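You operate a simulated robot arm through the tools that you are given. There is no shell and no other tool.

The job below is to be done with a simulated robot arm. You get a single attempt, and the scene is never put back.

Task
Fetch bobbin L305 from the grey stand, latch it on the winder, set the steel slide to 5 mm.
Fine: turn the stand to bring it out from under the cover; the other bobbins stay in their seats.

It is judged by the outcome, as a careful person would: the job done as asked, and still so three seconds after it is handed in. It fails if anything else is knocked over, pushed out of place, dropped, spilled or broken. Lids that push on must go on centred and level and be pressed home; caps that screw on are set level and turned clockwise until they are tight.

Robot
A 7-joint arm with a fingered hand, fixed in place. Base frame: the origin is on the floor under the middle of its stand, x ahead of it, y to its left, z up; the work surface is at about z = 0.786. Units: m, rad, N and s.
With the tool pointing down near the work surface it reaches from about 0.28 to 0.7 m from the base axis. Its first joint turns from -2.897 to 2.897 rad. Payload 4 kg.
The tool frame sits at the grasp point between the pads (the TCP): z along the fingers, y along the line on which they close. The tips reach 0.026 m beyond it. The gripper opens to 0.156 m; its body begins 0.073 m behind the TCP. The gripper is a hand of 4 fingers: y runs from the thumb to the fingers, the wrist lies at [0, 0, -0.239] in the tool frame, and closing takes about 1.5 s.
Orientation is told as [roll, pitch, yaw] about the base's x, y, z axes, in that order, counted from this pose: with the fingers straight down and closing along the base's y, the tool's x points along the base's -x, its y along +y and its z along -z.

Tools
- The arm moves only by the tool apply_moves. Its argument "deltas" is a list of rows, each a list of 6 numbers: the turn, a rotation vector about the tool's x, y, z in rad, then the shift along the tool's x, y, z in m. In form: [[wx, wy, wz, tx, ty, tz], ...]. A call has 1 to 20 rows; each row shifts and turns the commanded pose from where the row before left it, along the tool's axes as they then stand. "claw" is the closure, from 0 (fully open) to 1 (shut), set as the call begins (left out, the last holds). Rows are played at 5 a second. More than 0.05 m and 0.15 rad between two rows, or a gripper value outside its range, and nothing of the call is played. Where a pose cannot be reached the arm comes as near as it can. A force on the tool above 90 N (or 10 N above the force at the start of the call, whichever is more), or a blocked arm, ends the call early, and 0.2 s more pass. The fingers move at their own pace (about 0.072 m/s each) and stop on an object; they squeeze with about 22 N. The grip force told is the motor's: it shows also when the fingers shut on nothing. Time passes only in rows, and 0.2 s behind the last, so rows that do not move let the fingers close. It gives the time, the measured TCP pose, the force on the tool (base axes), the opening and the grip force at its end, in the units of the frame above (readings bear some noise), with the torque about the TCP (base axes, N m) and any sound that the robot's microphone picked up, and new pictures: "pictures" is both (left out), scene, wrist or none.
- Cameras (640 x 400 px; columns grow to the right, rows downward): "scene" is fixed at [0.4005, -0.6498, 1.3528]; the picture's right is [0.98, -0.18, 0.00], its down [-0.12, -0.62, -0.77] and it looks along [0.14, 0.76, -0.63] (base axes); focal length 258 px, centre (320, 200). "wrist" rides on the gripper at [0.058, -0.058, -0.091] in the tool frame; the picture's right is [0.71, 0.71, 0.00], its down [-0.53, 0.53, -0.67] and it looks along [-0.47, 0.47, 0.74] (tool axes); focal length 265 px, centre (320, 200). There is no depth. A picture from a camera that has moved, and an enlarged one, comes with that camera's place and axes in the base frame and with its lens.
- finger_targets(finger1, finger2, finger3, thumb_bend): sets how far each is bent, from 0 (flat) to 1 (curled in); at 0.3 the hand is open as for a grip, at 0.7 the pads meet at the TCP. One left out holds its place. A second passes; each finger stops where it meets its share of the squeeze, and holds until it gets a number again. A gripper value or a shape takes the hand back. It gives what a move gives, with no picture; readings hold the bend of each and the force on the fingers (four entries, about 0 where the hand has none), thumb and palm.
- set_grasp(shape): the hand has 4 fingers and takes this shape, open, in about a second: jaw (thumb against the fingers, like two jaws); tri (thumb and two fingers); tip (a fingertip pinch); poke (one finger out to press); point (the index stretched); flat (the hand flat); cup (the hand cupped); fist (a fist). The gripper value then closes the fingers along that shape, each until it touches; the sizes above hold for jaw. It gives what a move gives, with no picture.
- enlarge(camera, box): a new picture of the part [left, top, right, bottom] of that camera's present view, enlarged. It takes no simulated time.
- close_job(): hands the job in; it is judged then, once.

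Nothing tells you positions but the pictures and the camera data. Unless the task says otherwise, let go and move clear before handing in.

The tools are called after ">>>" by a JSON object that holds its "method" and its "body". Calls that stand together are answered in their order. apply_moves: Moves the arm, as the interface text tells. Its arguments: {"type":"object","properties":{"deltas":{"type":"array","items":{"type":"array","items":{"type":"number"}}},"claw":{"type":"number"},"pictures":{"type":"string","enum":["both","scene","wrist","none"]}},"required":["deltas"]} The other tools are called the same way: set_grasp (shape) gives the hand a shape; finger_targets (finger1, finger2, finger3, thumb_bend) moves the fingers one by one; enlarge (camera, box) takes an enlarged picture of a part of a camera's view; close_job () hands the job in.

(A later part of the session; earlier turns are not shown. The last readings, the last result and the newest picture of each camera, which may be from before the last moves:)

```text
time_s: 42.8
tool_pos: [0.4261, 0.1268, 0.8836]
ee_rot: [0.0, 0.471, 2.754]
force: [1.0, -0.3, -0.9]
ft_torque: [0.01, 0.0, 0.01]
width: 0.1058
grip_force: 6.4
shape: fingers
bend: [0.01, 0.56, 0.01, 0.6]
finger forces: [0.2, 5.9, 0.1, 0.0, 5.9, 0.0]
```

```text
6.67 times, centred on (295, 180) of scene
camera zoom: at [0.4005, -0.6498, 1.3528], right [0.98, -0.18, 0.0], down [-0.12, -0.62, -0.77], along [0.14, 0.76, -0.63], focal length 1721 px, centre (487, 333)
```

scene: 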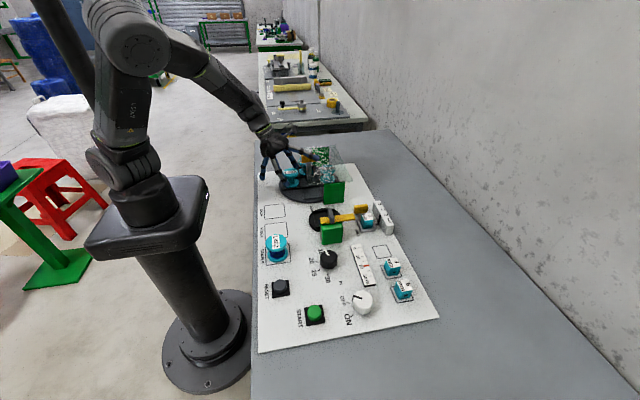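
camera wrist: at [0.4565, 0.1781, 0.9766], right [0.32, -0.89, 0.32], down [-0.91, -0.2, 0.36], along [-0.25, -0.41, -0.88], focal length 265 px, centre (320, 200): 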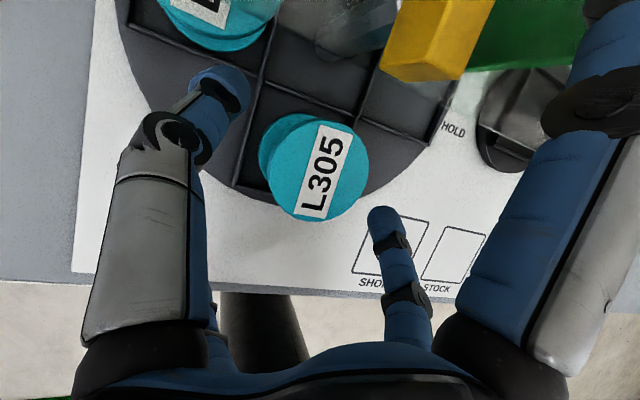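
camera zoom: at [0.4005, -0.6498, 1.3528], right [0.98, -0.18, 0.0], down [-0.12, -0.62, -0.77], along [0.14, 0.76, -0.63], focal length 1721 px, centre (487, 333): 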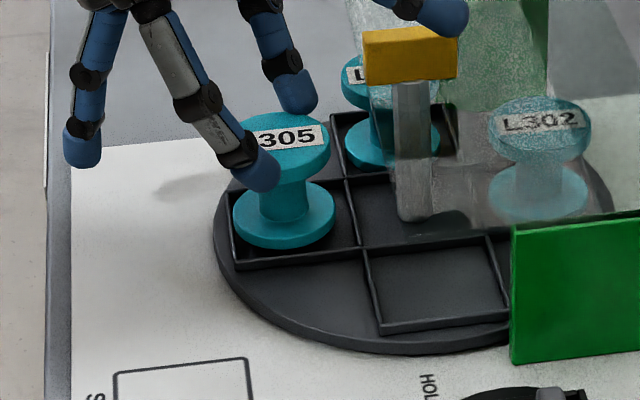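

The bobbin is off the seat and hangs level. I'll firm the grip slightly, then lift another 80 mm clear of everything.

>>> {"method": "finger_targets", "body": {"finger2": 0.69, "thumb_bend": 0.66}}

>>> {"method": "apply_moves", "body": {"deltas": [[0, 0, 0, 0.006, 0, -0.0119], [0, 0, 0, 0.0085, 0, -0.0168], [0, 0, 0, 0.0109, 0, -0.0213], [0, 0, 0, 0.0109, 0, -0.0213], [0, 0, 0, 0, 0, 0]]}}

>>> {"method": "enlarge", "body": {"camera": "wrist", "box": [180, 60, 460, 260]}}

>>> {"method": "enlarge", "body": {"camera": "scene", "box": [255, 130, 335, 210]}}

```text
time_s: 43.8
tool_pos: [0.4247, 0.1286, 0.8844]
ee_rot: [0.001, 0.471, 2.757]
force: [0.3, 1.3, 1.0]
ft_torque: [0.06, -0.03, 0.02]
width: 0.1032
grip_force: 0.5
shape: fingers
bend: [0.01, 0.69, 0.01, 0.65]
finger forces: [0.0, 0.8, 0.0, 0.0, 1.1, 0.0]
```

```text
time_s: 45.0
tool_pos: [0.4241, 0.1289, 0.962]
ee_rot: [0.0, 0.473, 2.756]
force: [0.6, -0.3, 0.4]
ft_torque: [-0.02, 0.02, 0.03]
width: 0.1029
grip_force: 0.1
shape: fingers
bend: [0.01, 0.69, 0.01, 0.66]
finger forces: [0.0, 0.0, 0.1, 0.1, 0.0, 0.0]
camera wrist: at [0.4562, 0.1776, 1.0695], right [0.32, -0.89, 0.32], down [-0.91, -0.2, 0.36], along [-0.26, -0.41, -0.88], focal length 265 px, centre (320, 200)
```

scene: 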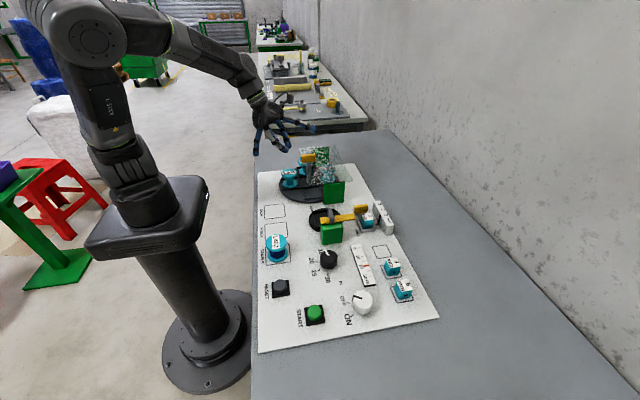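
wrist: 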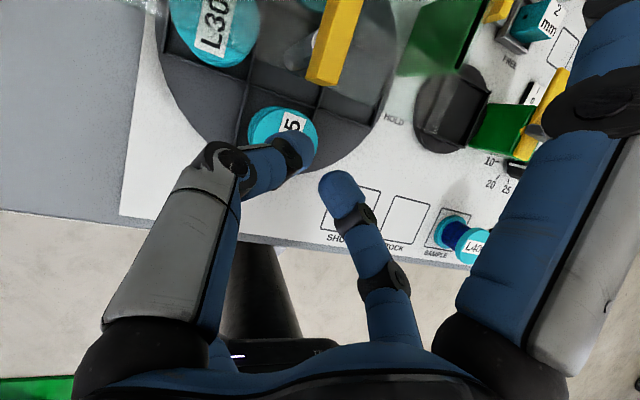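

```text
2.00 times, centred on (320, 160) of wrist
camera zoom: at [0.4562, 0.1776, 1.0695], right [0.32, -0.89, 0.32], down [-0.91, -0.2, 0.36], along [-0.26, -0.41, -0.88], focal length 531 px, centre (320, 280)
```

zoom: 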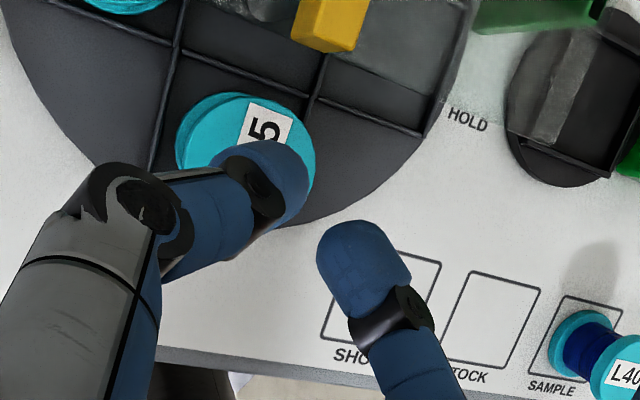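

```text
5.00 times, centred on (295, 170) of scene
camera zoom: at [0.4005, -0.6498, 1.3528], right [0.98, -0.18, 0.0], down [-0.12, -0.62, -0.77], along [0.14, 0.76, -0.63], focal length 1290 px, centre (445, 350)
```

zoom: 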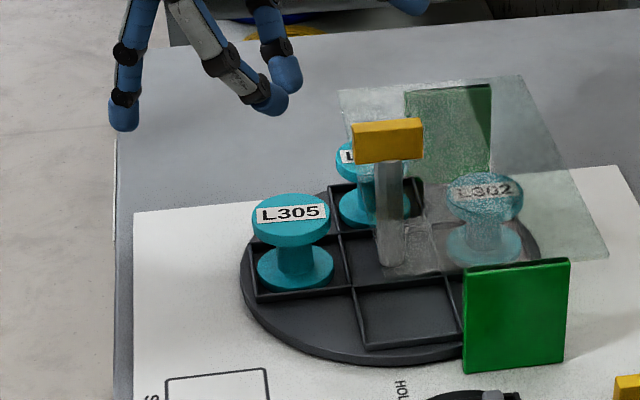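

While re-tightening, the fingers slipped off the rim and the bobbin settled back upright in its own seat. The tips had been bearing on the upper edge of the rim and pushing it down. I'll open, re-measure, and grip lower so the tips sit slightly under the flange, using a moderate squeeze that I don't change afterwards.

>>> {"method": "finger_targets", "body": {"finger2": 0.44, "thumb_bend": 0.44}}

>>> {"method": "enlarge", "body": {"camera": "wrist", "box": [180, 40, 460, 240]}}

>>> {"method": "enlarge", "body": {"camera": "scene", "box": [265, 150, 325, 210]}}

```text
time_s: 46.0
tool_pos: [0.4246, 0.1283, 0.9622]
ee_rot: [0.0, 0.47, 2.753]
force: [0.0, 0.3, 0.3]
ft_torque: [0.01, 0.0, -0.03]
width: 0.1167
grip_force: 0.1
shape: fingers
bend: [0.01, 0.44, 0.01, 0.44]
finger forces: [0.1, 0.0, 0.0, 0.0, 0.1, 0.1]
```

```text
2.00 times, centred on (320, 140) of wrist
camera zoom: at [0.4562, 0.1776, 1.0693], right [0.32, -0.89, 0.32], down [-0.91, -0.2, 0.36], along [-0.25, -0.41, -0.88], focal length 531 px, centre (320, 320)
```

zoom: 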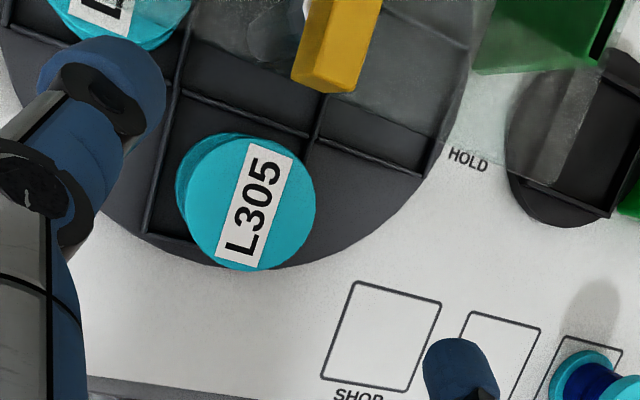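

```text
6.67 times, centred on (295, 180) of scene
camera zoom: at [0.4005, -0.6498, 1.3528], right [0.98, -0.18, 0.0], down [-0.12, -0.62, -0.77], along [0.14, 0.76, -0.63], focal length 1721 px, centre (487, 333)
```

zoom: 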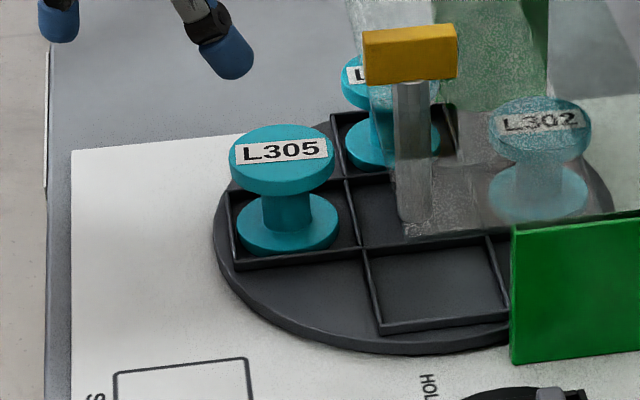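

Bobbin L305 is back at about (0.4347, 0.1231), upright and seated. I'll descend again, 12 mm lower than the failed grip, so the tips come in just beneath the top flange.

>>> {"method": "apply_moves", "body": {"deltas": [[0, 0, 0, -0.0125, 0.0003, 0.0254], [0, 0, 0, -0.0125, 0.0003, 0.0254], [0, 0, 0, -0.0117, 0.0003, 0.0234], [0, 0, 0, -0.0075, 0.0001, 0.0153], [0, 0, 0, 0, 0, 0], [0, 0, 0, 0, 0, 0]], "pictures": "none"}}

>>> {"method": "finger_targets", "body": {"finger2": 0.52, "thumb_bend": 0.52}}

>>> {"method": "enlarge", "body": {"camera": "wrist", "box": [180, 60, 460, 260]}}

>>> {"method": "enlarge", "body": {"camera": "scene", "box": [265, 150, 325, 210]}}

```text
time_s: 47.4
tool_pos: [0.4264, 0.1269, 0.861]
ee_rot: [0.002, 0.472, 2.754]
force: [-0.5, 0.2, -0.9]
ft_torque: [-0.01, -0.02, 0.01]
width: 0.117
grip_force: 0.1
shape: fingers
bend: [0.01, 0.44, 0.01, 0.44]
finger forces: [0.0, 0.0, 0.0, 0.0, 0.0, 0.0]
```

```text
time_s: 48.4
tool_pos: [0.4282, 0.1276, 0.8614]
ee_rot: [0.001, 0.471, 2.753]
force: [0.1, -0.5, -0.4]
ft_torque: [0.02, 0.01, -0.02]
width: 0.1108
grip_force: 0.1
shape: fingers
bend: [0.01, 0.52, 0.01, 0.52]
finger forces: [0.1, 0.0, 0.0, 0.1, 0.0, 0.1]
```

```text
2.00 times, centred on (320, 160) of wrist
camera zoom: at [0.4579, 0.1777, 0.9687], right [0.32, -0.89, 0.32], down [-0.91, -0.2, 0.36], along [-0.25, -0.41, -0.88], focal length 531 px, centre (320, 280)
```

zoom: 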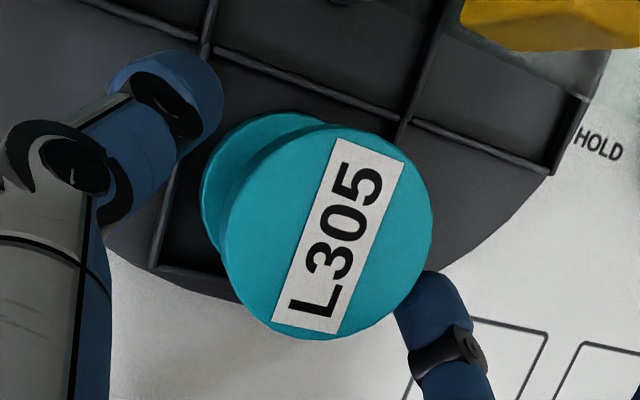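

```text
6.67 times, centred on (295, 180) of scene
camera zoom: at [0.4005, -0.6498, 1.3528], right [0.98, -0.18, 0.0], down [-0.12, -0.62, -0.77], along [0.14, 0.76, -0.63], focal length 1721 px, centre (487, 333)
```

zoom: 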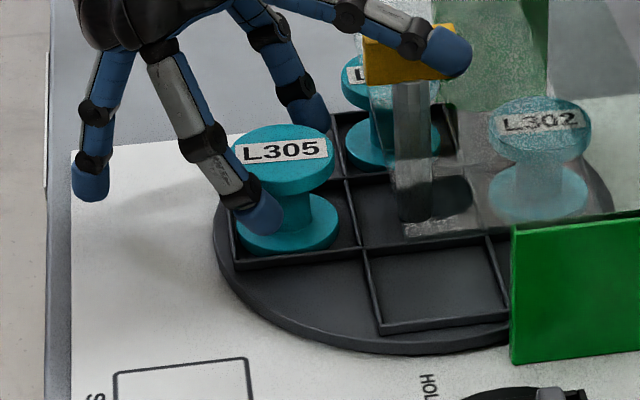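

The tips are now just below the flange on both sides. I'll close to contact and then to a moderate squeeze.

>>> {"method": "finger_targets", "body": {"finger2": 0.6, "thumb_bend": 0.6}}

>>> {"method": "finger_targets", "body": {"finger2": 0.64, "thumb_bend": 0.63}}

>>> {"method": "enlarge", "body": {"camera": "wrist", "box": [180, 60, 460, 260]}}

>>> {"method": "enlarge", "body": {"camera": "scene", "box": [265, 150, 325, 210]}}

```text
time_s: 49.4
tool_pos: [0.4279, 0.1286, 0.8603]
ee_rot: [0.001, 0.471, 2.754]
force: [0.3, -0.8, 0.1]
ft_torque: [0.01, 0.0, 0.02]
width: 0.1076
grip_force: 3.4
shape: fingers
bend: [0.01, 0.56, 0.01, 0.58]
finger forces: [0.1, 3.2, 0.0, 0.1, 3.3, 0.0]
```

```text
time_s: 50.4
tool_pos: [0.4271, 0.1278, 0.861]
ee_rot: [0.0, 0.472, 2.755]
force: [0.3, 0.7, 0.4]
ft_torque: [-0.02, -0.01, 0.01]
width: 0.1069
grip_force: 5.7
shape: fingers
bend: [0.01, 0.56, 0.01, 0.59]
finger forces: [0.0, 5.6, 0.0, 0.1, 5.8, 0.0]
```

```text
2.00 times, centred on (320, 160) of wrist
camera zoom: at [0.4579, 0.1778, 0.9687], right [0.32, -0.89, 0.32], down [-0.91, -0.2, 0.36], along [-0.25, -0.41, -0.88], focal length 531 px, centre (320, 280)
```

zoom: 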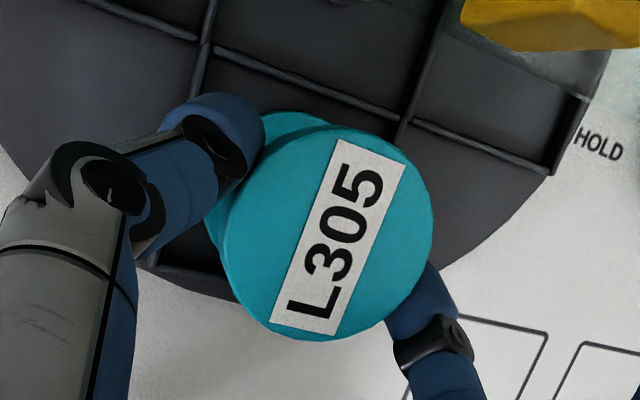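

```text
6.67 times, centred on (295, 180) of scene
camera zoom: at [0.4005, -0.6498, 1.3528], right [0.98, -0.18, 0.0], down [-0.12, -0.62, -0.77], along [0.14, 0.76, -0.63], focal length 1721 px, centre (487, 333)
```

zoom: 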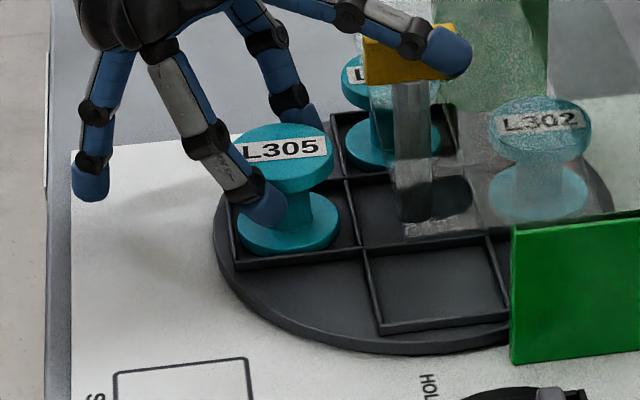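

>>> {"method": "finger_targets", "body": {"finger2": 0.67, "thumb_bend": 0.65}}

>>> {"method": "apply_moves", "body": {"deltas": [[0, 0, 0, 0.0014, 0, -0.0027], [0, 0, 0, 0.0014, 0, -0.0027], [0, 0, 0, 0, 0, 0], [0, 0, 0, 0, 0, 0]], "pictures": "none"}}

>>> {"method": "enlarge", "body": {"camera": "wrist", "box": [180, 60, 460, 260]}}

>>> {"method": "enlarge", "body": {"camera": "scene", "box": [265, 150, 325, 210]}}

```text
time_s: 51.4
tool_pos: [0.4279, 0.1266, 0.8613]
ee_rot: [0.0, 0.47, 2.754]
force: [0.3, -0.6, 0.3]
ft_torque: [0.02, 0.0, 0.03]
width: 0.1062
grip_force: 6.1
shape: fingers
bend: [0.01, 0.56, 0.01, 0.6]
finger forces: [0.0, 6.6, 0.0, 0.2, 6.8, 0.0]
```

```text
time_s: 52.4
tool_pos: [0.4264, 0.1285, 0.8685]
ee_rot: [0.001, 0.471, 2.755]
force: [0.3, 0.2, 0.2]
ft_torque: [-0.01, -0.02, 0.01]
width: 0.1059
grip_force: 7.0
shape: fingers
bend: [0.01, 0.56, 0.01, 0.6]
finger forces: [0.0, 6.7, 0.0, 0.0, 6.8, 0.0]
```

```text
2.00 times, centred on (320, 160) of wrist
camera zoom: at [0.4572, 0.1782, 0.9761], right [0.32, -0.89, 0.32], down [-0.91, -0.2, 0.36], along [-0.26, -0.41, -0.88], focal length 531 px, centre (320, 280)
```

zoom: 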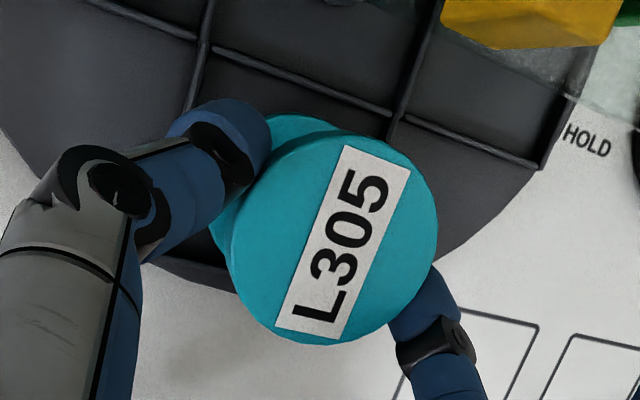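

```text
6.67 times, centred on (295, 180) of scene
camera zoom: at [0.4005, -0.6498, 1.3528], right [0.98, -0.18, 0.0], down [-0.12, -0.62, -0.77], along [0.14, 0.76, -0.63], focal length 1721 px, centre (487, 333)
```

zoom: 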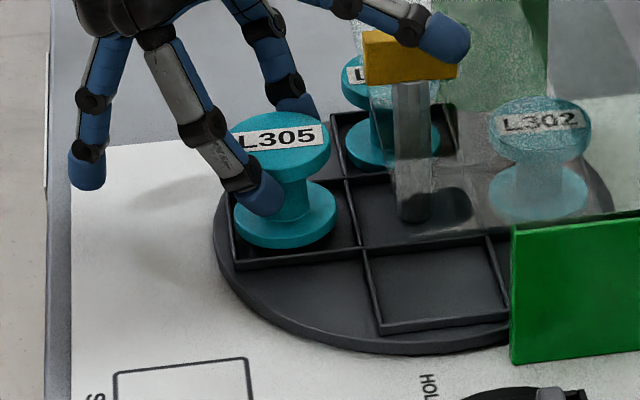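

It holds: 6.7 N per side, lifted and nearly level. I'll raise it slowly a further 25 mm without touching the finger commands and check for creep.

>>> {"method": "apply_moves", "body": {"deltas": [[0, 0, 0, 0.0023, 0, -0.0045], [0, 0, 0, 0.0023, 0, -0.0045], [0, 0, 0, 0.0023, 0, -0.0045], [0, 0, 0, 0.0023, 0, -0.0045], [0, 0, 0, 0.0023, 0, -0.0045], [0, 0, 0, 0, 0, 0]], "pictures": "none"}}

>>> {"method": "enlarge", "body": {"camera": "wrist", "box": [180, 60, 460, 260]}}

>>> {"method": "enlarge", "body": {"camera": "scene", "box": [265, 150, 325, 210]}}

```text
time_s: 53.8
tool_pos: [0.4271, 0.1271, 0.8954]
ee_rot: [0.0, 0.473, 2.754]
force: [-0.1, 0.3, -0.2]
ft_torque: [0.0, -0.04, 0.03]
width: 0.1062
grip_force: 6.5
shape: fingers
bend: [0.01, 0.56, 0.01, 0.6]
finger forces: [0.0, 6.5, 0.0, 0.1, 6.8, 0.0]
```

```text
2.00 times, centred on (320, 160) of wrist
camera zoom: at [0.4579, 0.1771, 1.0018], right [0.32, -0.89, 0.32], down [-0.91, -0.2, 0.36], along [-0.25, -0.41, -0.88], focal length 531 px, centre (320, 280)
```

zoom: 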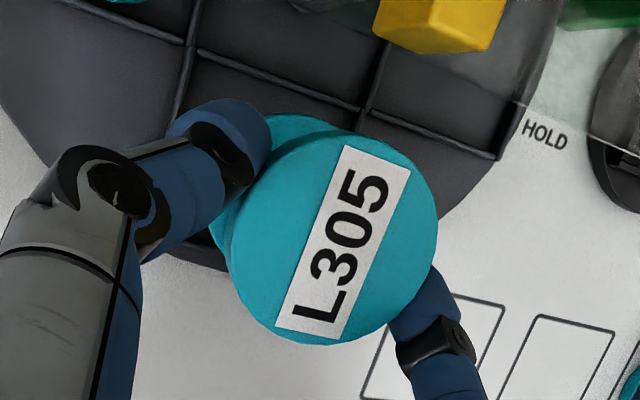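

```text
6.67 times, centred on (295, 180) of scene
camera zoom: at [0.4005, -0.6498, 1.3528], right [0.98, -0.18, 0.0], down [-0.12, -0.62, -0.77], along [0.14, 0.76, -0.63], focal length 1721 px, centre (487, 333)
```

zoom: 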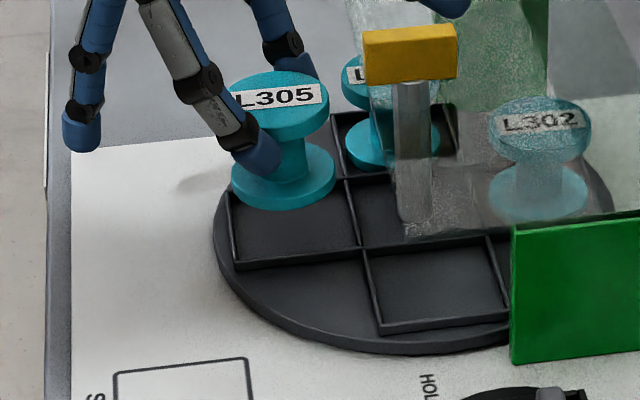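

The grip is stable, with the bobbin fixed relative to the hand. I'll lift it 70 mm higher and carry it along -y, level with the winder.

>>> {"method": "apply_moves", "body": {"deltas": [[0, 0, 0, 0.005, 0, -0.0098], [0, 0, 0, 0.008, 0, -0.0156], [0, 0, 0, 0.008, 0, -0.0156], [0, 0, 0, 0.008, 0, -0.0156], [0, 0, 0, 0.0028, 0, -0.0056], [0, 0, 0, 0, 0, 0]], "pictures": "none"}}

>>> {"method": "apply_moves", "body": {"deltas": [[0, 0, 0, 0.0045, 0.0125, 0.0023], [0, 0, 0, 0.0083, 0.0232, 0.0043], [0, 0, 0, 0.0083, 0.0232, 0.0043], [0, 0, 0, 0.0083, 0.0232, 0.0043], [0, 0, 0, 0.0083, 0.0232, 0.0043], [0, 0, 0, 0.0083, 0.0232, 0.0043], [0, 0, 0, 0.0083, 0.0232, 0.0043], [0, 0, 0, 0.0083, 0.0232, 0.0043], [0, 0, 0, 0.0041, 0.0116, 0.0021], [0, 0, 0, 0, 0, 0]]}}

>>> {"method": "enlarge", "body": {"camera": "scene", "box": [260, 140, 360, 240]}}

```text
time_s: 55.2
tool_pos: [0.428, 0.1279, 0.9656]
ee_rot: [0.001, 0.473, 2.753]
force: [0.2, 0.3, -0.7]
ft_torque: [0.0, 0.01, 0.04]
width: 0.1061
grip_force: 7.3
shape: fingers
bend: [0.01, 0.56, 0.01, 0.6]
finger forces: [0.0, 6.7, 0.0, 0.1, 6.8, 0.1]
```

```text
time_s: 57.4
tool_pos: [0.4271, -0.0759, 0.963]
ee_rot: [-0.001, 0.471, 2.756]
force: [0.4, 0.2, -0.9]
ft_torque: [0.0, 0.0, -0.01]
width: 0.1059
grip_force: 7.0
shape: fingers
bend: [0.01, 0.56, 0.01, 0.6]
finger forces: [0.0, 6.6, 0.0, 0.0, 6.7, 0.0]
camera wrist: at [0.4565, -0.0256, 1.0704], right [0.32, -0.89, 0.32], down [-0.91, -0.2, 0.36], along [-0.25, -0.41, -0.88], focal length 265 px, centre (320, 200)
```

scene: 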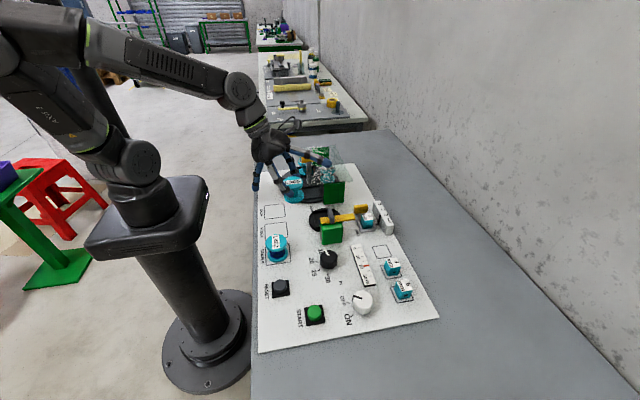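
wrist: 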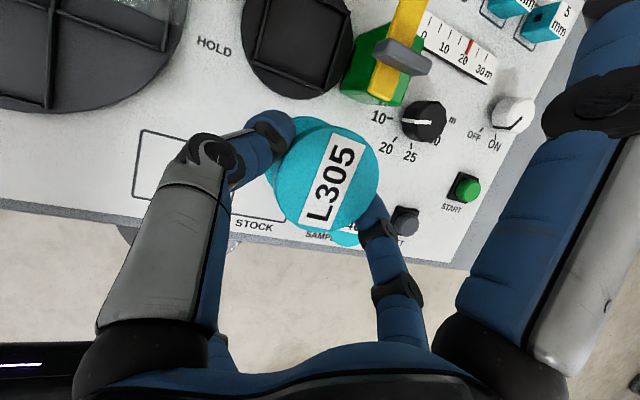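

```text
4.00 times, centred on (310, 190) of scene
camera zoom: at [0.4005, -0.6498, 1.3528], right [0.98, -0.18, 0.0], down [-0.12, -0.62, -0.77], along [0.14, 0.76, -0.63], focal length 1032 px, centre (360, 240)
```

zoom: 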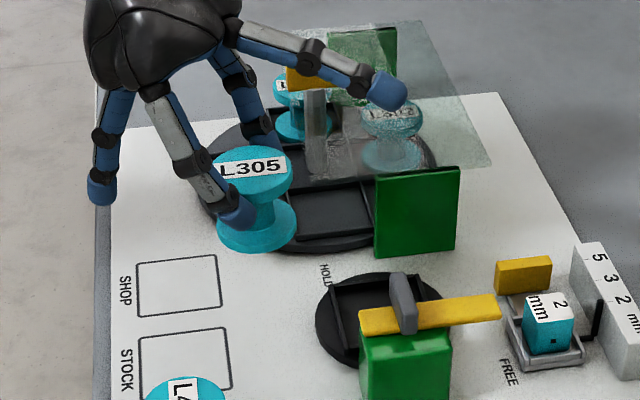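

The bobbin is carried steadily. Next I'll rotate the hand about the vertical by -38° so that the pinch fingers clear the lever box at the winder.

>>> {"method": "apply_moves", "body": {"deltas": [[-0.0501, 0, 0.0985, 0, 0, 0], [-0.0501, 0, 0.0985, 0, 0, 0], [-0.0501, 0, 0.0985, 0, 0, 0], [-0.0501, 0, 0.0985, 0, 0, 0], [-0.0501, 0, 0.0985, 0, 0, 0], [-0.0501, 0, 0.0985, 0, 0, 0], [0, 0, 0, 0, 0, 0]]}}

>>> {"method": "enlarge", "body": {"camera": "wrist", "box": [180, 0, 480, 250]}}

```text
time_s: 59.0
tool_pos: [0.424, -0.0735, 0.9632]
ee_rot: [0.0, 0.472, 2.091]
force: [0.3, 0.5, 0.0]
ft_torque: [0.02, 0.02, -0.03]
width: 0.1063
grip_force: 7.1
shape: fingers
bend: [0.01, 0.56, 0.01, 0.6]
finger forces: [0.0, 6.6, 0.0, 0.1, 6.7, 0.0]
camera wrist: at [0.4798, -0.0534, 1.0708], right [-0.3, -0.9, 0.32], down [-0.84, 0.41, 0.36], along [-0.45, -0.16, -0.88], focal length 265 px, centre (320, 200)
```

scene: 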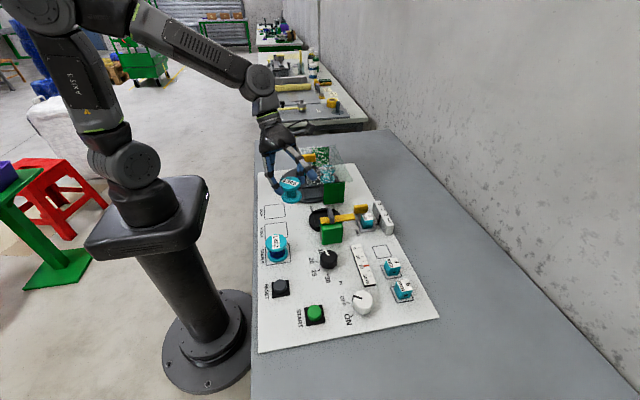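
wrist: 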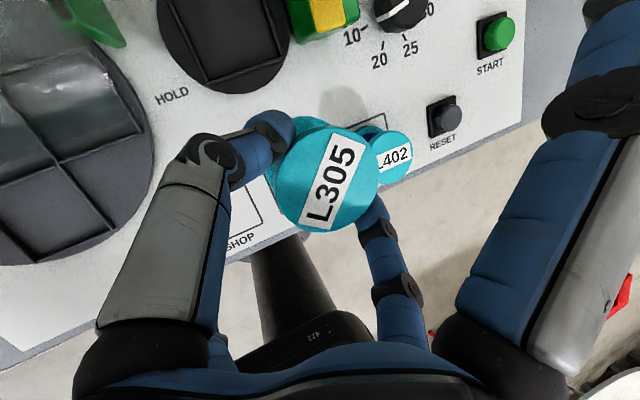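

```text
1.60 times, centred on (330, 125) of wrist
camera zoom: at [0.4798, -0.0534, 1.0708], right [-0.3, -0.9, 0.32], down [-0.84, 0.41, 0.36], along [-0.45, -0.16, -0.88], focal length 425 px, centre (304, 320)
```

zoom: 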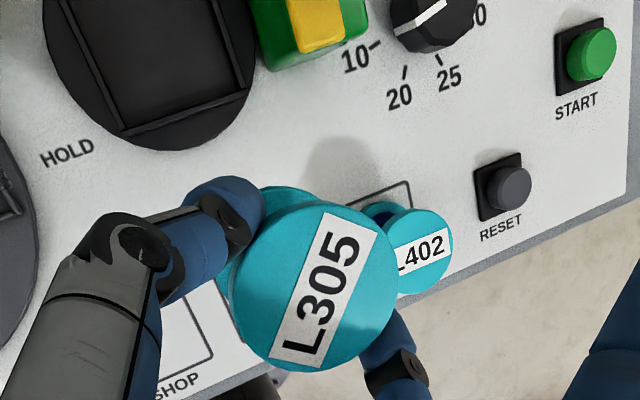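

>>> {"method": "enlarge", "body": {"camera": "wrist", "box": [130, 0, 350, 120]}}

>>> {"method": "enlarge", "body": {"camera": "scene", "box": [300, 195, 360, 250]}}

```text
2.91 times, centred on (240, 60) of wrist
camera zoom: at [0.4798, -0.0534, 1.0708], right [-0.3, -0.9, 0.32], down [-0.84, 0.41, 0.36], along [-0.45, -0.16, -0.88], focal length 772 px, centre (553, 607)
```

zoom: 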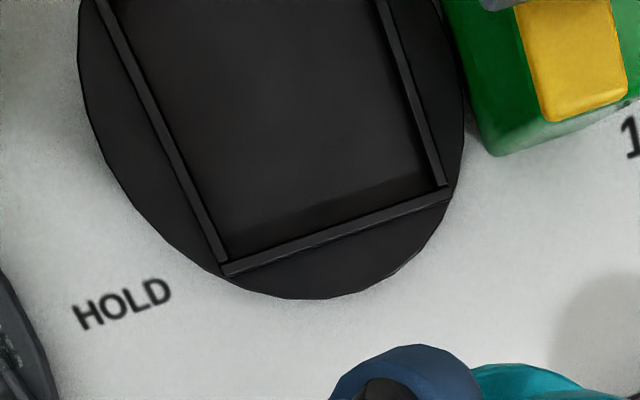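

```text
7.27 times, centred on (330, 222) of scene
camera zoom: at [0.4005, -0.6498, 1.3528], right [0.98, -0.18, 0.0], down [-0.12, -0.62, -0.77], along [0.14, 0.76, -0.63], focal length 1877 px, centre (247, 36)
```

zoom: 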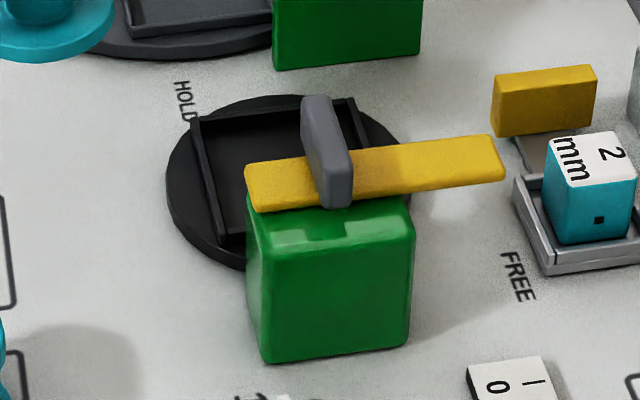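

>>> {"method": "enlarge", "body": {"camera": "scene", "box": [260, 160, 320, 220]}}

```text
6.67 times, centred on (290, 190) of scene
camera zoom: at [0.4005, -0.6498, 1.3528], right [0.98, -0.18, 0.0], down [-0.12, -0.62, -0.77], along [0.14, 0.76, -0.63], focal length 1721 px, centre (520, 267)
```

zoom: 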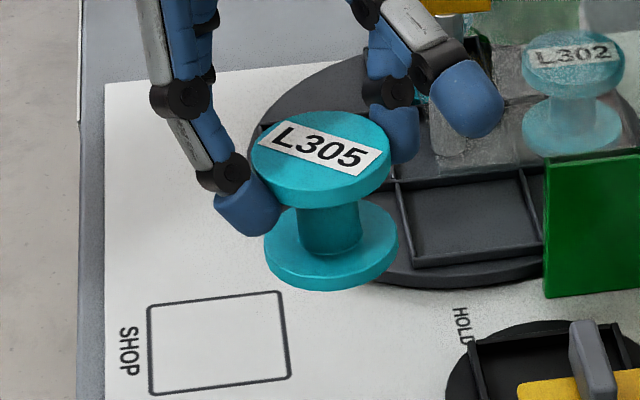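

The bobbin hangs upright within about 2°. The winder seat centre measures (0.523, -0.0805), so I'll carry the bobbin across at this height and stop above it.

>>> {"method": "apply_moves", "body": {"deltas": [[0, 0, 0, 0.0041, -0.0084, 0.0021], [0, 0, 0, 0.0082, -0.0167, 0.0042], [0, 0, 0, 0.0082, -0.0167, 0.0042], [0, 0, 0, 0.0082, -0.0167, 0.0042], [0, 0, 0, 0.0082, -0.0167, 0.0042], [0, 0, 0, 0.0041, -0.0084, 0.0021], [0, 0, 0, 0, 0, 0]]}}

>>> {"method": "enlarge", "body": {"camera": "scene", "box": [290, 150, 370, 250]}}

>>> {"method": "enlarge", "body": {"camera": "wrist", "box": [180, 40, 460, 240]}}

```text
time_s: 60.6
tool_pos: [0.5211, -0.0722, 0.9641]
ee_rot: [-0.001, 0.472, 2.092]
force: [0.7, -0.1, -0.3]
ft_torque: [0.04, 0.02, 0.03]
width: 0.1062
grip_force: 6.7
shape: fingers
bend: [0.01, 0.56, 0.01, 0.6]
finger forces: [0.0, 6.6, 0.0, 0.0, 6.5, 0.0]
camera wrist: at [0.5763, -0.0519, 1.0706], right [-0.3, -0.9, 0.32], down [-0.84, 0.41, 0.36], along [-0.45, -0.16, -0.88], focal length 265 px, centre (320, 200)
```

scene: 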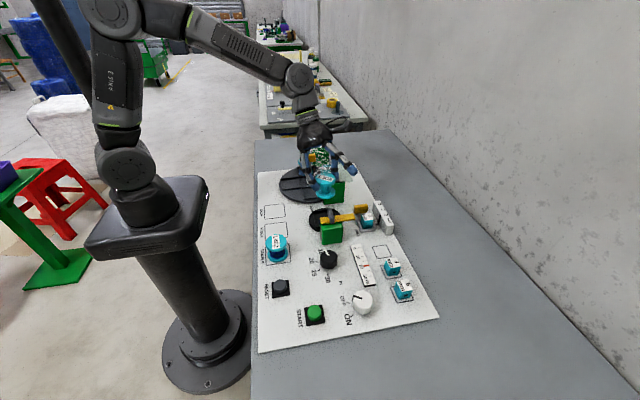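
wrist: 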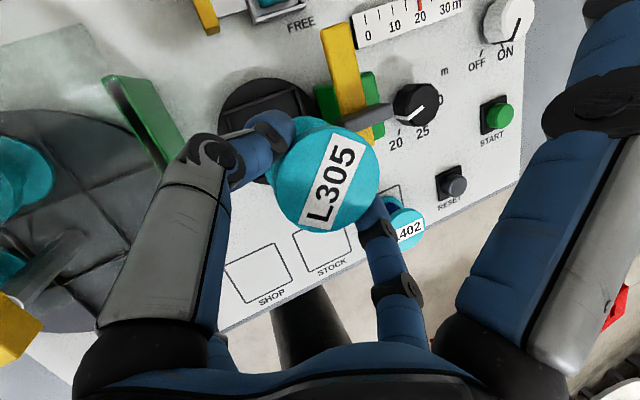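

```text
4.00 times, centred on (330, 200) of scene
camera zoom: at [0.4005, -0.6498, 1.3528], right [0.98, -0.18, 0.0], down [-0.12, -0.62, -0.77], along [0.14, 0.76, -0.63], focal length 1032 px, centre (280, 200)
```

zoom: 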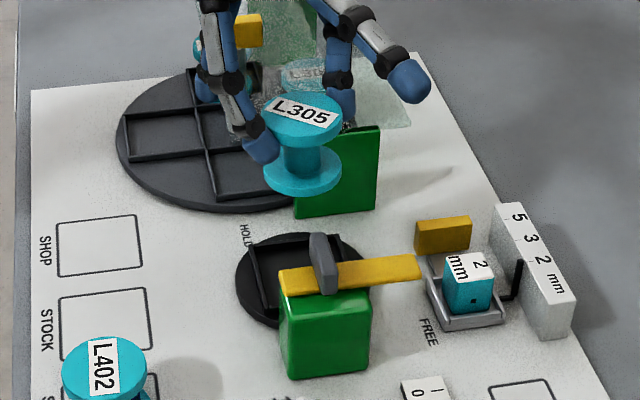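

```text
2.00 times, centred on (320, 140) of wrist
camera zoom: at [0.5763, -0.0519, 1.0706], right [-0.3, -0.9, 0.32], down [-0.84, 0.41, 0.36], along [-0.45, -0.16, -0.88], focal length 531 px, centre (320, 320)
```

zoom: 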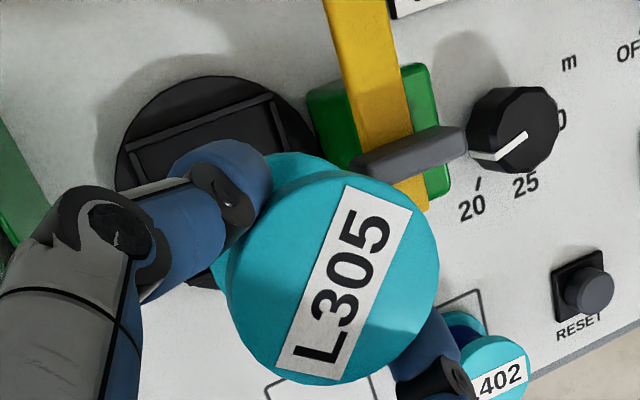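

The bobbin axis (0.524, -0.081) is right over the seat centre. I'll descend 85 mm and check from both cameras before the last part.

>>> {"method": "apply_moves", "body": {"deltas": [[0, 0, 0, -0.0096, 0, 0.0189], [0, 0, 0, -0.0096, 0, 0.0189], [0, 0, 0, -0.0096, 0, 0.0189], [0, 0, 0, -0.0096, 0, 0.0189], [0, 0, 0, 0, 0, 0]]}}

>>> {"method": "enlarge", "body": {"camera": "scene", "box": [290, 180, 370, 250]}}

>>> {"method": "enlarge", "body": {"camera": "wrist", "box": [180, 40, 460, 240]}}

```text
time_s: 61.8
tool_pos: [0.5221, -0.0716, 0.8804]
ee_rot: [-0.001, 0.472, 2.093]
force: [-0.5, 0.2, -0.1]
ft_torque: [0.04, 0.0, 0.02]
width: 0.1061
grip_force: 6.4
shape: fingers
bend: [0.01, 0.56, 0.01, 0.6]
finger forces: [0.0, 6.6, 0.1, 0.0, 6.6, 0.1]
camera wrist: at [0.5777, -0.051, 0.9871], right [-0.3, -0.9, 0.32], down [-0.84, 0.41, 0.36], along [-0.45, -0.16, -0.88], focal length 265 px, centre (320, 200)
```

scene: 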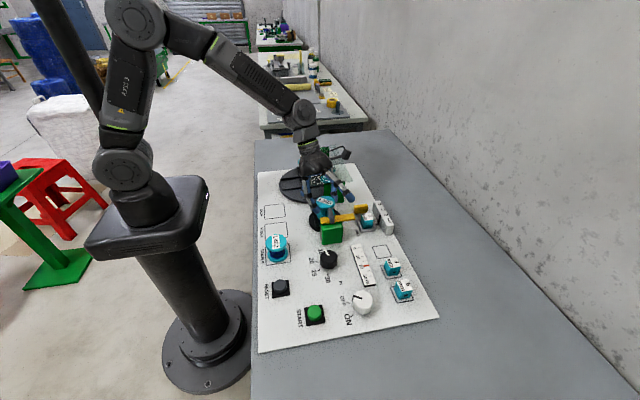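
wrist: 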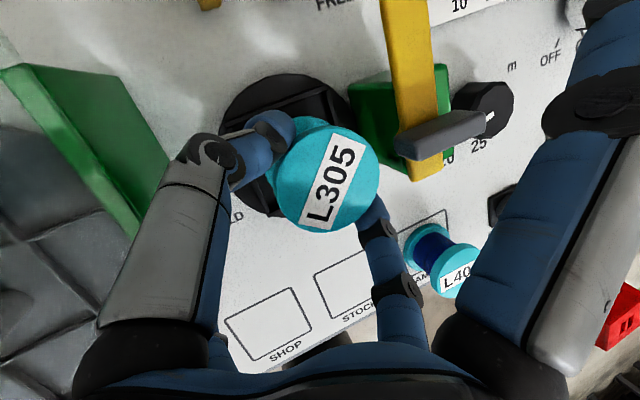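

```text
5.71 times, centred on (330, 215) of scene
camera zoom: at [0.4005, -0.6498, 1.3528], right [0.98, -0.18, 0.0], down [-0.12, -0.62, -0.77], along [0.14, 0.76, -0.63], focal length 1475 px, centre (263, 114)
```

zoom: 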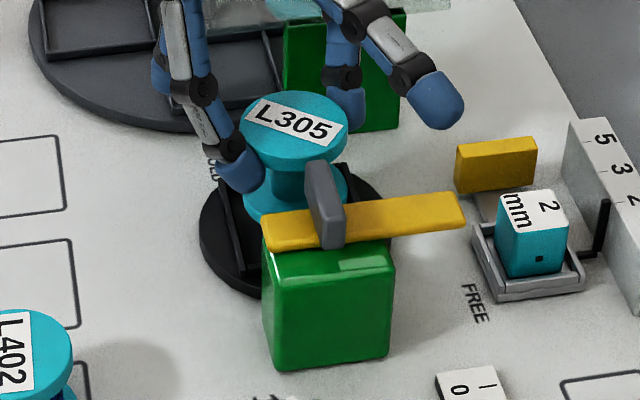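

```text
2.00 times, centred on (320, 140) of wrist
camera zoom: at [0.5777, -0.051, 0.9871], right [-0.3, -0.9, 0.32], down [-0.84, 0.41, 0.36], along [-0.45, -0.16, -0.88], focal length 531 px, centre (320, 320)
```

zoom: 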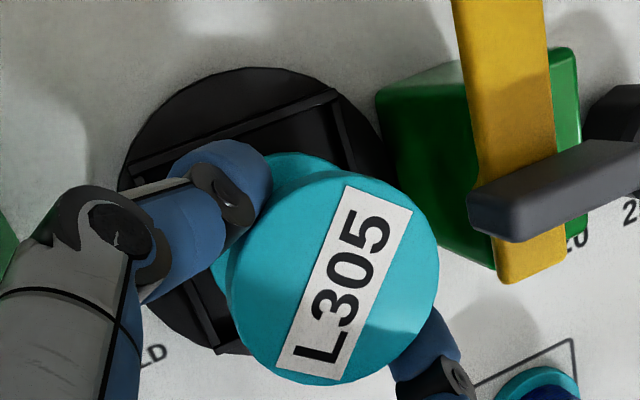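

Alignment to the seat centre (0.5244, -0.080) is within about 1 mm. I'll lower 16 mm with a tiny trim and then creep down until the bobbin touches the seat.

>>> {"method": "apply_moves", "body": {"deltas": [[0, 0, 0, -0.004, 0.0005, 0.007], [0, 0, 0, -0.0037, 0.0004, 0.0071], [0, 0, 0, 0, 0, 0]], "pictures": "none"}}

>>> {"method": "apply_moves", "body": {"deltas": [[0, 0, 0, -0.0009, 0, 0.0018], [0, 0, 0, 0, 0, 0]], "pictures": "none"}}

>>> {"method": "enlarge", "body": {"camera": "scene", "box": [290, 180, 370, 250]}}

>>> {"method": "enlarge", "body": {"camera": "wrist", "box": [180, 40, 460, 240]}}

```text
time_s: 62.6
tool_pos: [0.5208, -0.0727, 0.8631]
ee_rot: [-0.001, 0.473, 2.092]
force: [-6.6, 0.6, 6.4]
ft_torque: [0.5, 0.19, 0.41]
width: 0.106
grip_force: 10.3
shape: fingers
bend: [0.01, 0.56, 0.01, 0.6]
finger forces: [0.0, 6.5, 7.2, 0.0, 6.6, 0.0]
```

```text
time_s: 63.2
tool_pos: [0.5195, -0.07, 0.8607]
ee_rot: [0.0, 0.471, 2.094]
force: [-7.7, -0.7, 8.8]
ft_torque: [0.66, 0.23, 0.56]
width: 0.1063
grip_force: 11.7
shape: fingers
bend: [0.01, 0.56, 0.0, 0.6]
finger forces: [0.0, 6.6, 9.3, 0.0, 6.7, 0.0]
```

```text
5.71 times, centred on (330, 215) of scene
camera zoom: at [0.4005, -0.6498, 1.3528], right [0.98, -0.18, 0.0], down [-0.12, -0.62, -0.77], along [0.14, 0.76, -0.63], focal length 1475 px, centre (263, 114)
```

zoom: 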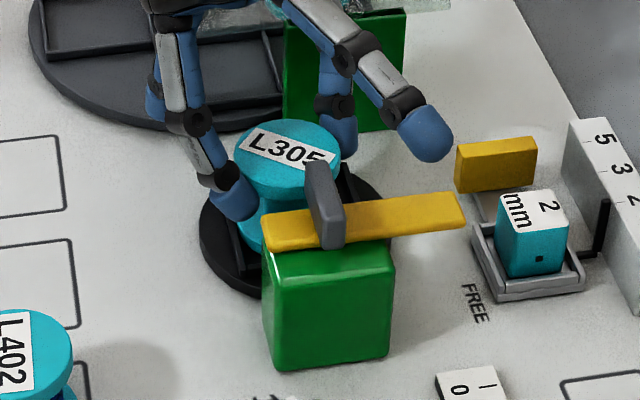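

```text
2.00 times, centred on (320, 140) of wrist
camera zoom: at [0.5743, -0.0511, 0.9683], right [-0.3, -0.9, 0.32], down [-0.84, 0.41, 0.36], along [-0.45, -0.16, -0.88], focal length 531 px, centre (320, 320)
```

zoom: 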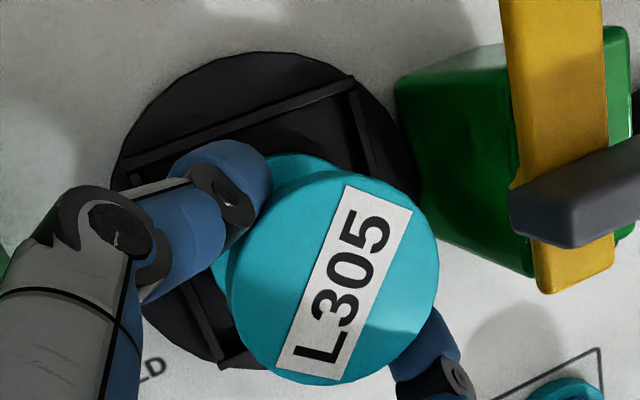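

Finger 3, the lowered idle finger, has touched the turntable's edge at 9 N, so I'm stopping. I'll rise 12 mm, fold that finger in slightly so it passes between the two discs, and come down again.

>>> {"method": "apply_moves", "body": {"deltas": [[0, 0, 0, 0.0027, 0, -0.0053], [0, 0, 0, 0.0027, 0, -0.0053], [0, 0, 0, 0, 0, 0], [0, 0, 0, 0, 0, 0]], "pictures": "none"}}

>>> {"method": "finger_targets", "body": {"finger3": 0.35}}

>>> {"method": "apply_moves", "body": {"deltas": [[0, 0, 0, 0, 0, 0]]}}

>>> {"method": "enlarge", "body": {"camera": "scene", "box": [270, 150, 370, 250]}}

>>> {"method": "enlarge", "body": {"camera": "wrist", "box": [180, 40, 460, 240]}}

```text
time_s: 64.2
tool_pos: [0.5202, -0.0701, 0.8717]
ee_rot: [0.001, 0.47, 2.092]
force: [-3.3, 0.7, -1.4]
ft_torque: [-0.1, -0.07, 0.19]
width: 0.1063
grip_force: 7.8
shape: fingers
bend: [0.01, 0.56, 0.0, 0.6]
finger forces: [0.0, 6.5, 2.2, 0.0, 6.6, 0.0]
```

```text
time_s: 65.2
tool_pos: [0.5208, -0.07, 0.8723]
ee_rot: [0.0, 0.469, 2.092]
force: [-15.3, 10.8, 2.8]
ft_torque: [0.24, 0.07, 0.76]
width: 0.106
grip_force: 14.2
shape: fingers
bend: [0.01, 0.56, 0.16, 0.6]
finger forces: [0.0, 6.5, 15.6, 0.0, 6.6, 0.0]
```

```text
time_s: 65.6
tool_pos: [0.5204, -0.0694, 0.8705]
ee_rot: [-0.001, 0.471, 2.092]
force: [-15.6, 11.2, 2.7]
ft_torque: [0.2, 0.06, 0.75]
width: 0.1059
grip_force: 14.7
shape: fingers
bend: [0.01, 0.56, 0.15, 0.6]
finger forces: [0.0, 6.5, 16.0, 0.0, 6.6, 0.0]
camera wrist: at [0.5752, -0.0495, 0.979], right [-0.3, -0.9, 0.32], down [-0.84, 0.41, 0.36], along [-0.45, -0.16, -0.88], focal length 265 px, centre (320, 200)
```

scene: 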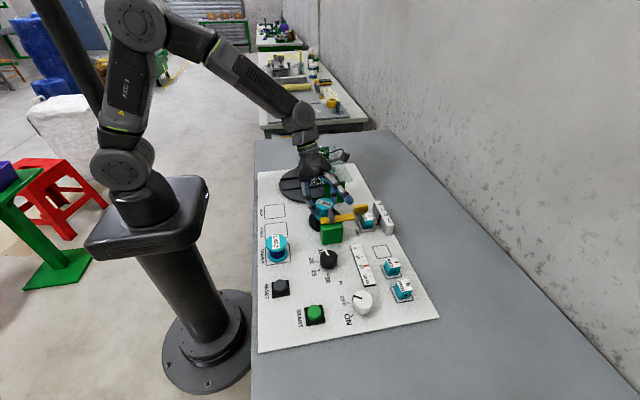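
wrist: 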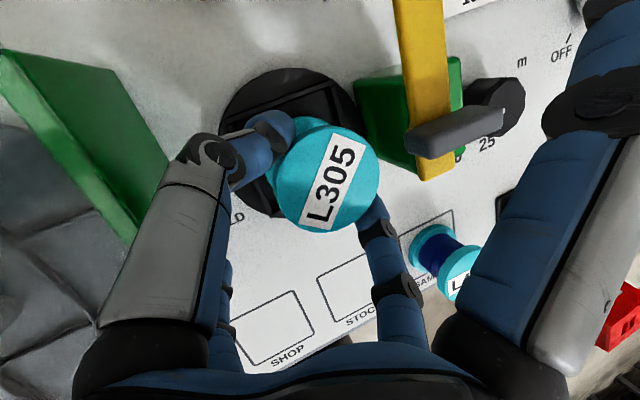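

```text
4.00 times, centred on (320, 200) of scene
camera zoom: at [0.4005, -0.6498, 1.3528], right [0.98, -0.18, 0.0], down [-0.12, -0.62, -0.77], along [0.14, 0.76, -0.63], focal length 1032 px, centre (320, 200)
```

zoom: 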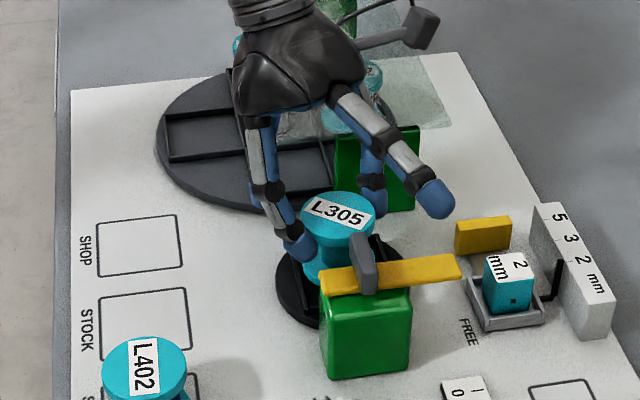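

```text
2.00 times, centred on (320, 140) of wrist
camera zoom: at [0.5752, -0.0495, 0.979], right [-0.3, -0.9, 0.32], down [-0.84, 0.41, 0.36], along [-0.45, -0.16, -0.88], focal length 531 px, centre (320, 320)
```

zoom: 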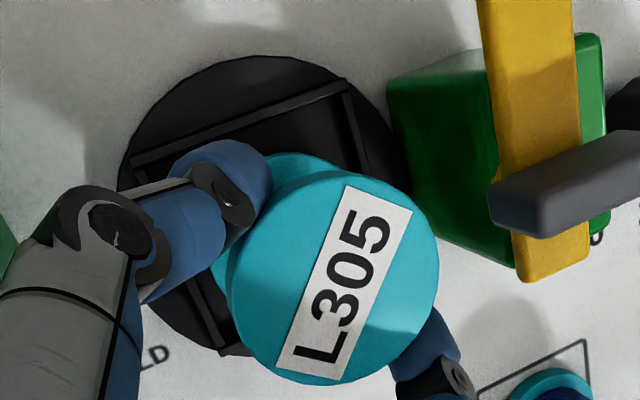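

Finger 3 is hooked against something on the stand's edge, so folding it there was wrong. I'll put it back straight immediately and check the stand before moving.

>>> {"method": "finger_targets", "body": {"finger3": 0.0}}

>>> {"method": "enlarge", "body": {"camera": "scene", "box": [270, 140, 350, 210]}}

```text
time_s: 66.6
tool_pos: [0.5214, -0.07, 0.8715]
ee_rot: [-0.002, 0.471, 2.09]
force: [-1.8, -1.8, -1.5]
ft_torque: [-0.03, 0.0, 0.27]
width: 0.1058
grip_force: 7.7
shape: fingers
bend: [0.01, 0.56, 0.01, 0.6]
finger forces: [0.0, 6.5, 2.0, 0.0, 6.5, 0.0]
```

```text
5.71 times, centred on (310, 175) of scene
camera zoom: at [0.4005, -0.6498, 1.3528], right [0.98, -0.18, 0.0], down [-0.12, -0.62, -0.77], along [0.14, 0.76, -0.63], focal length 1475 px, centre (377, 343)
```

zoom: 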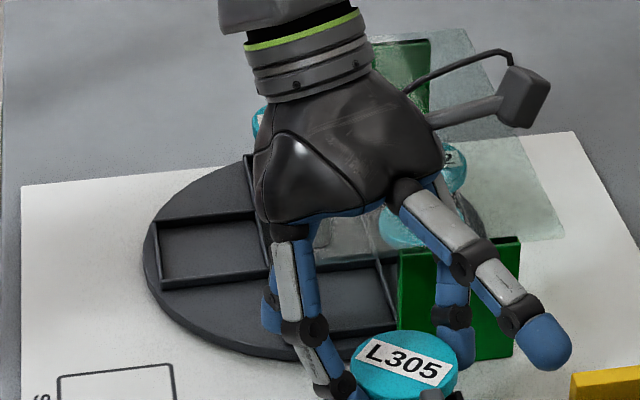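

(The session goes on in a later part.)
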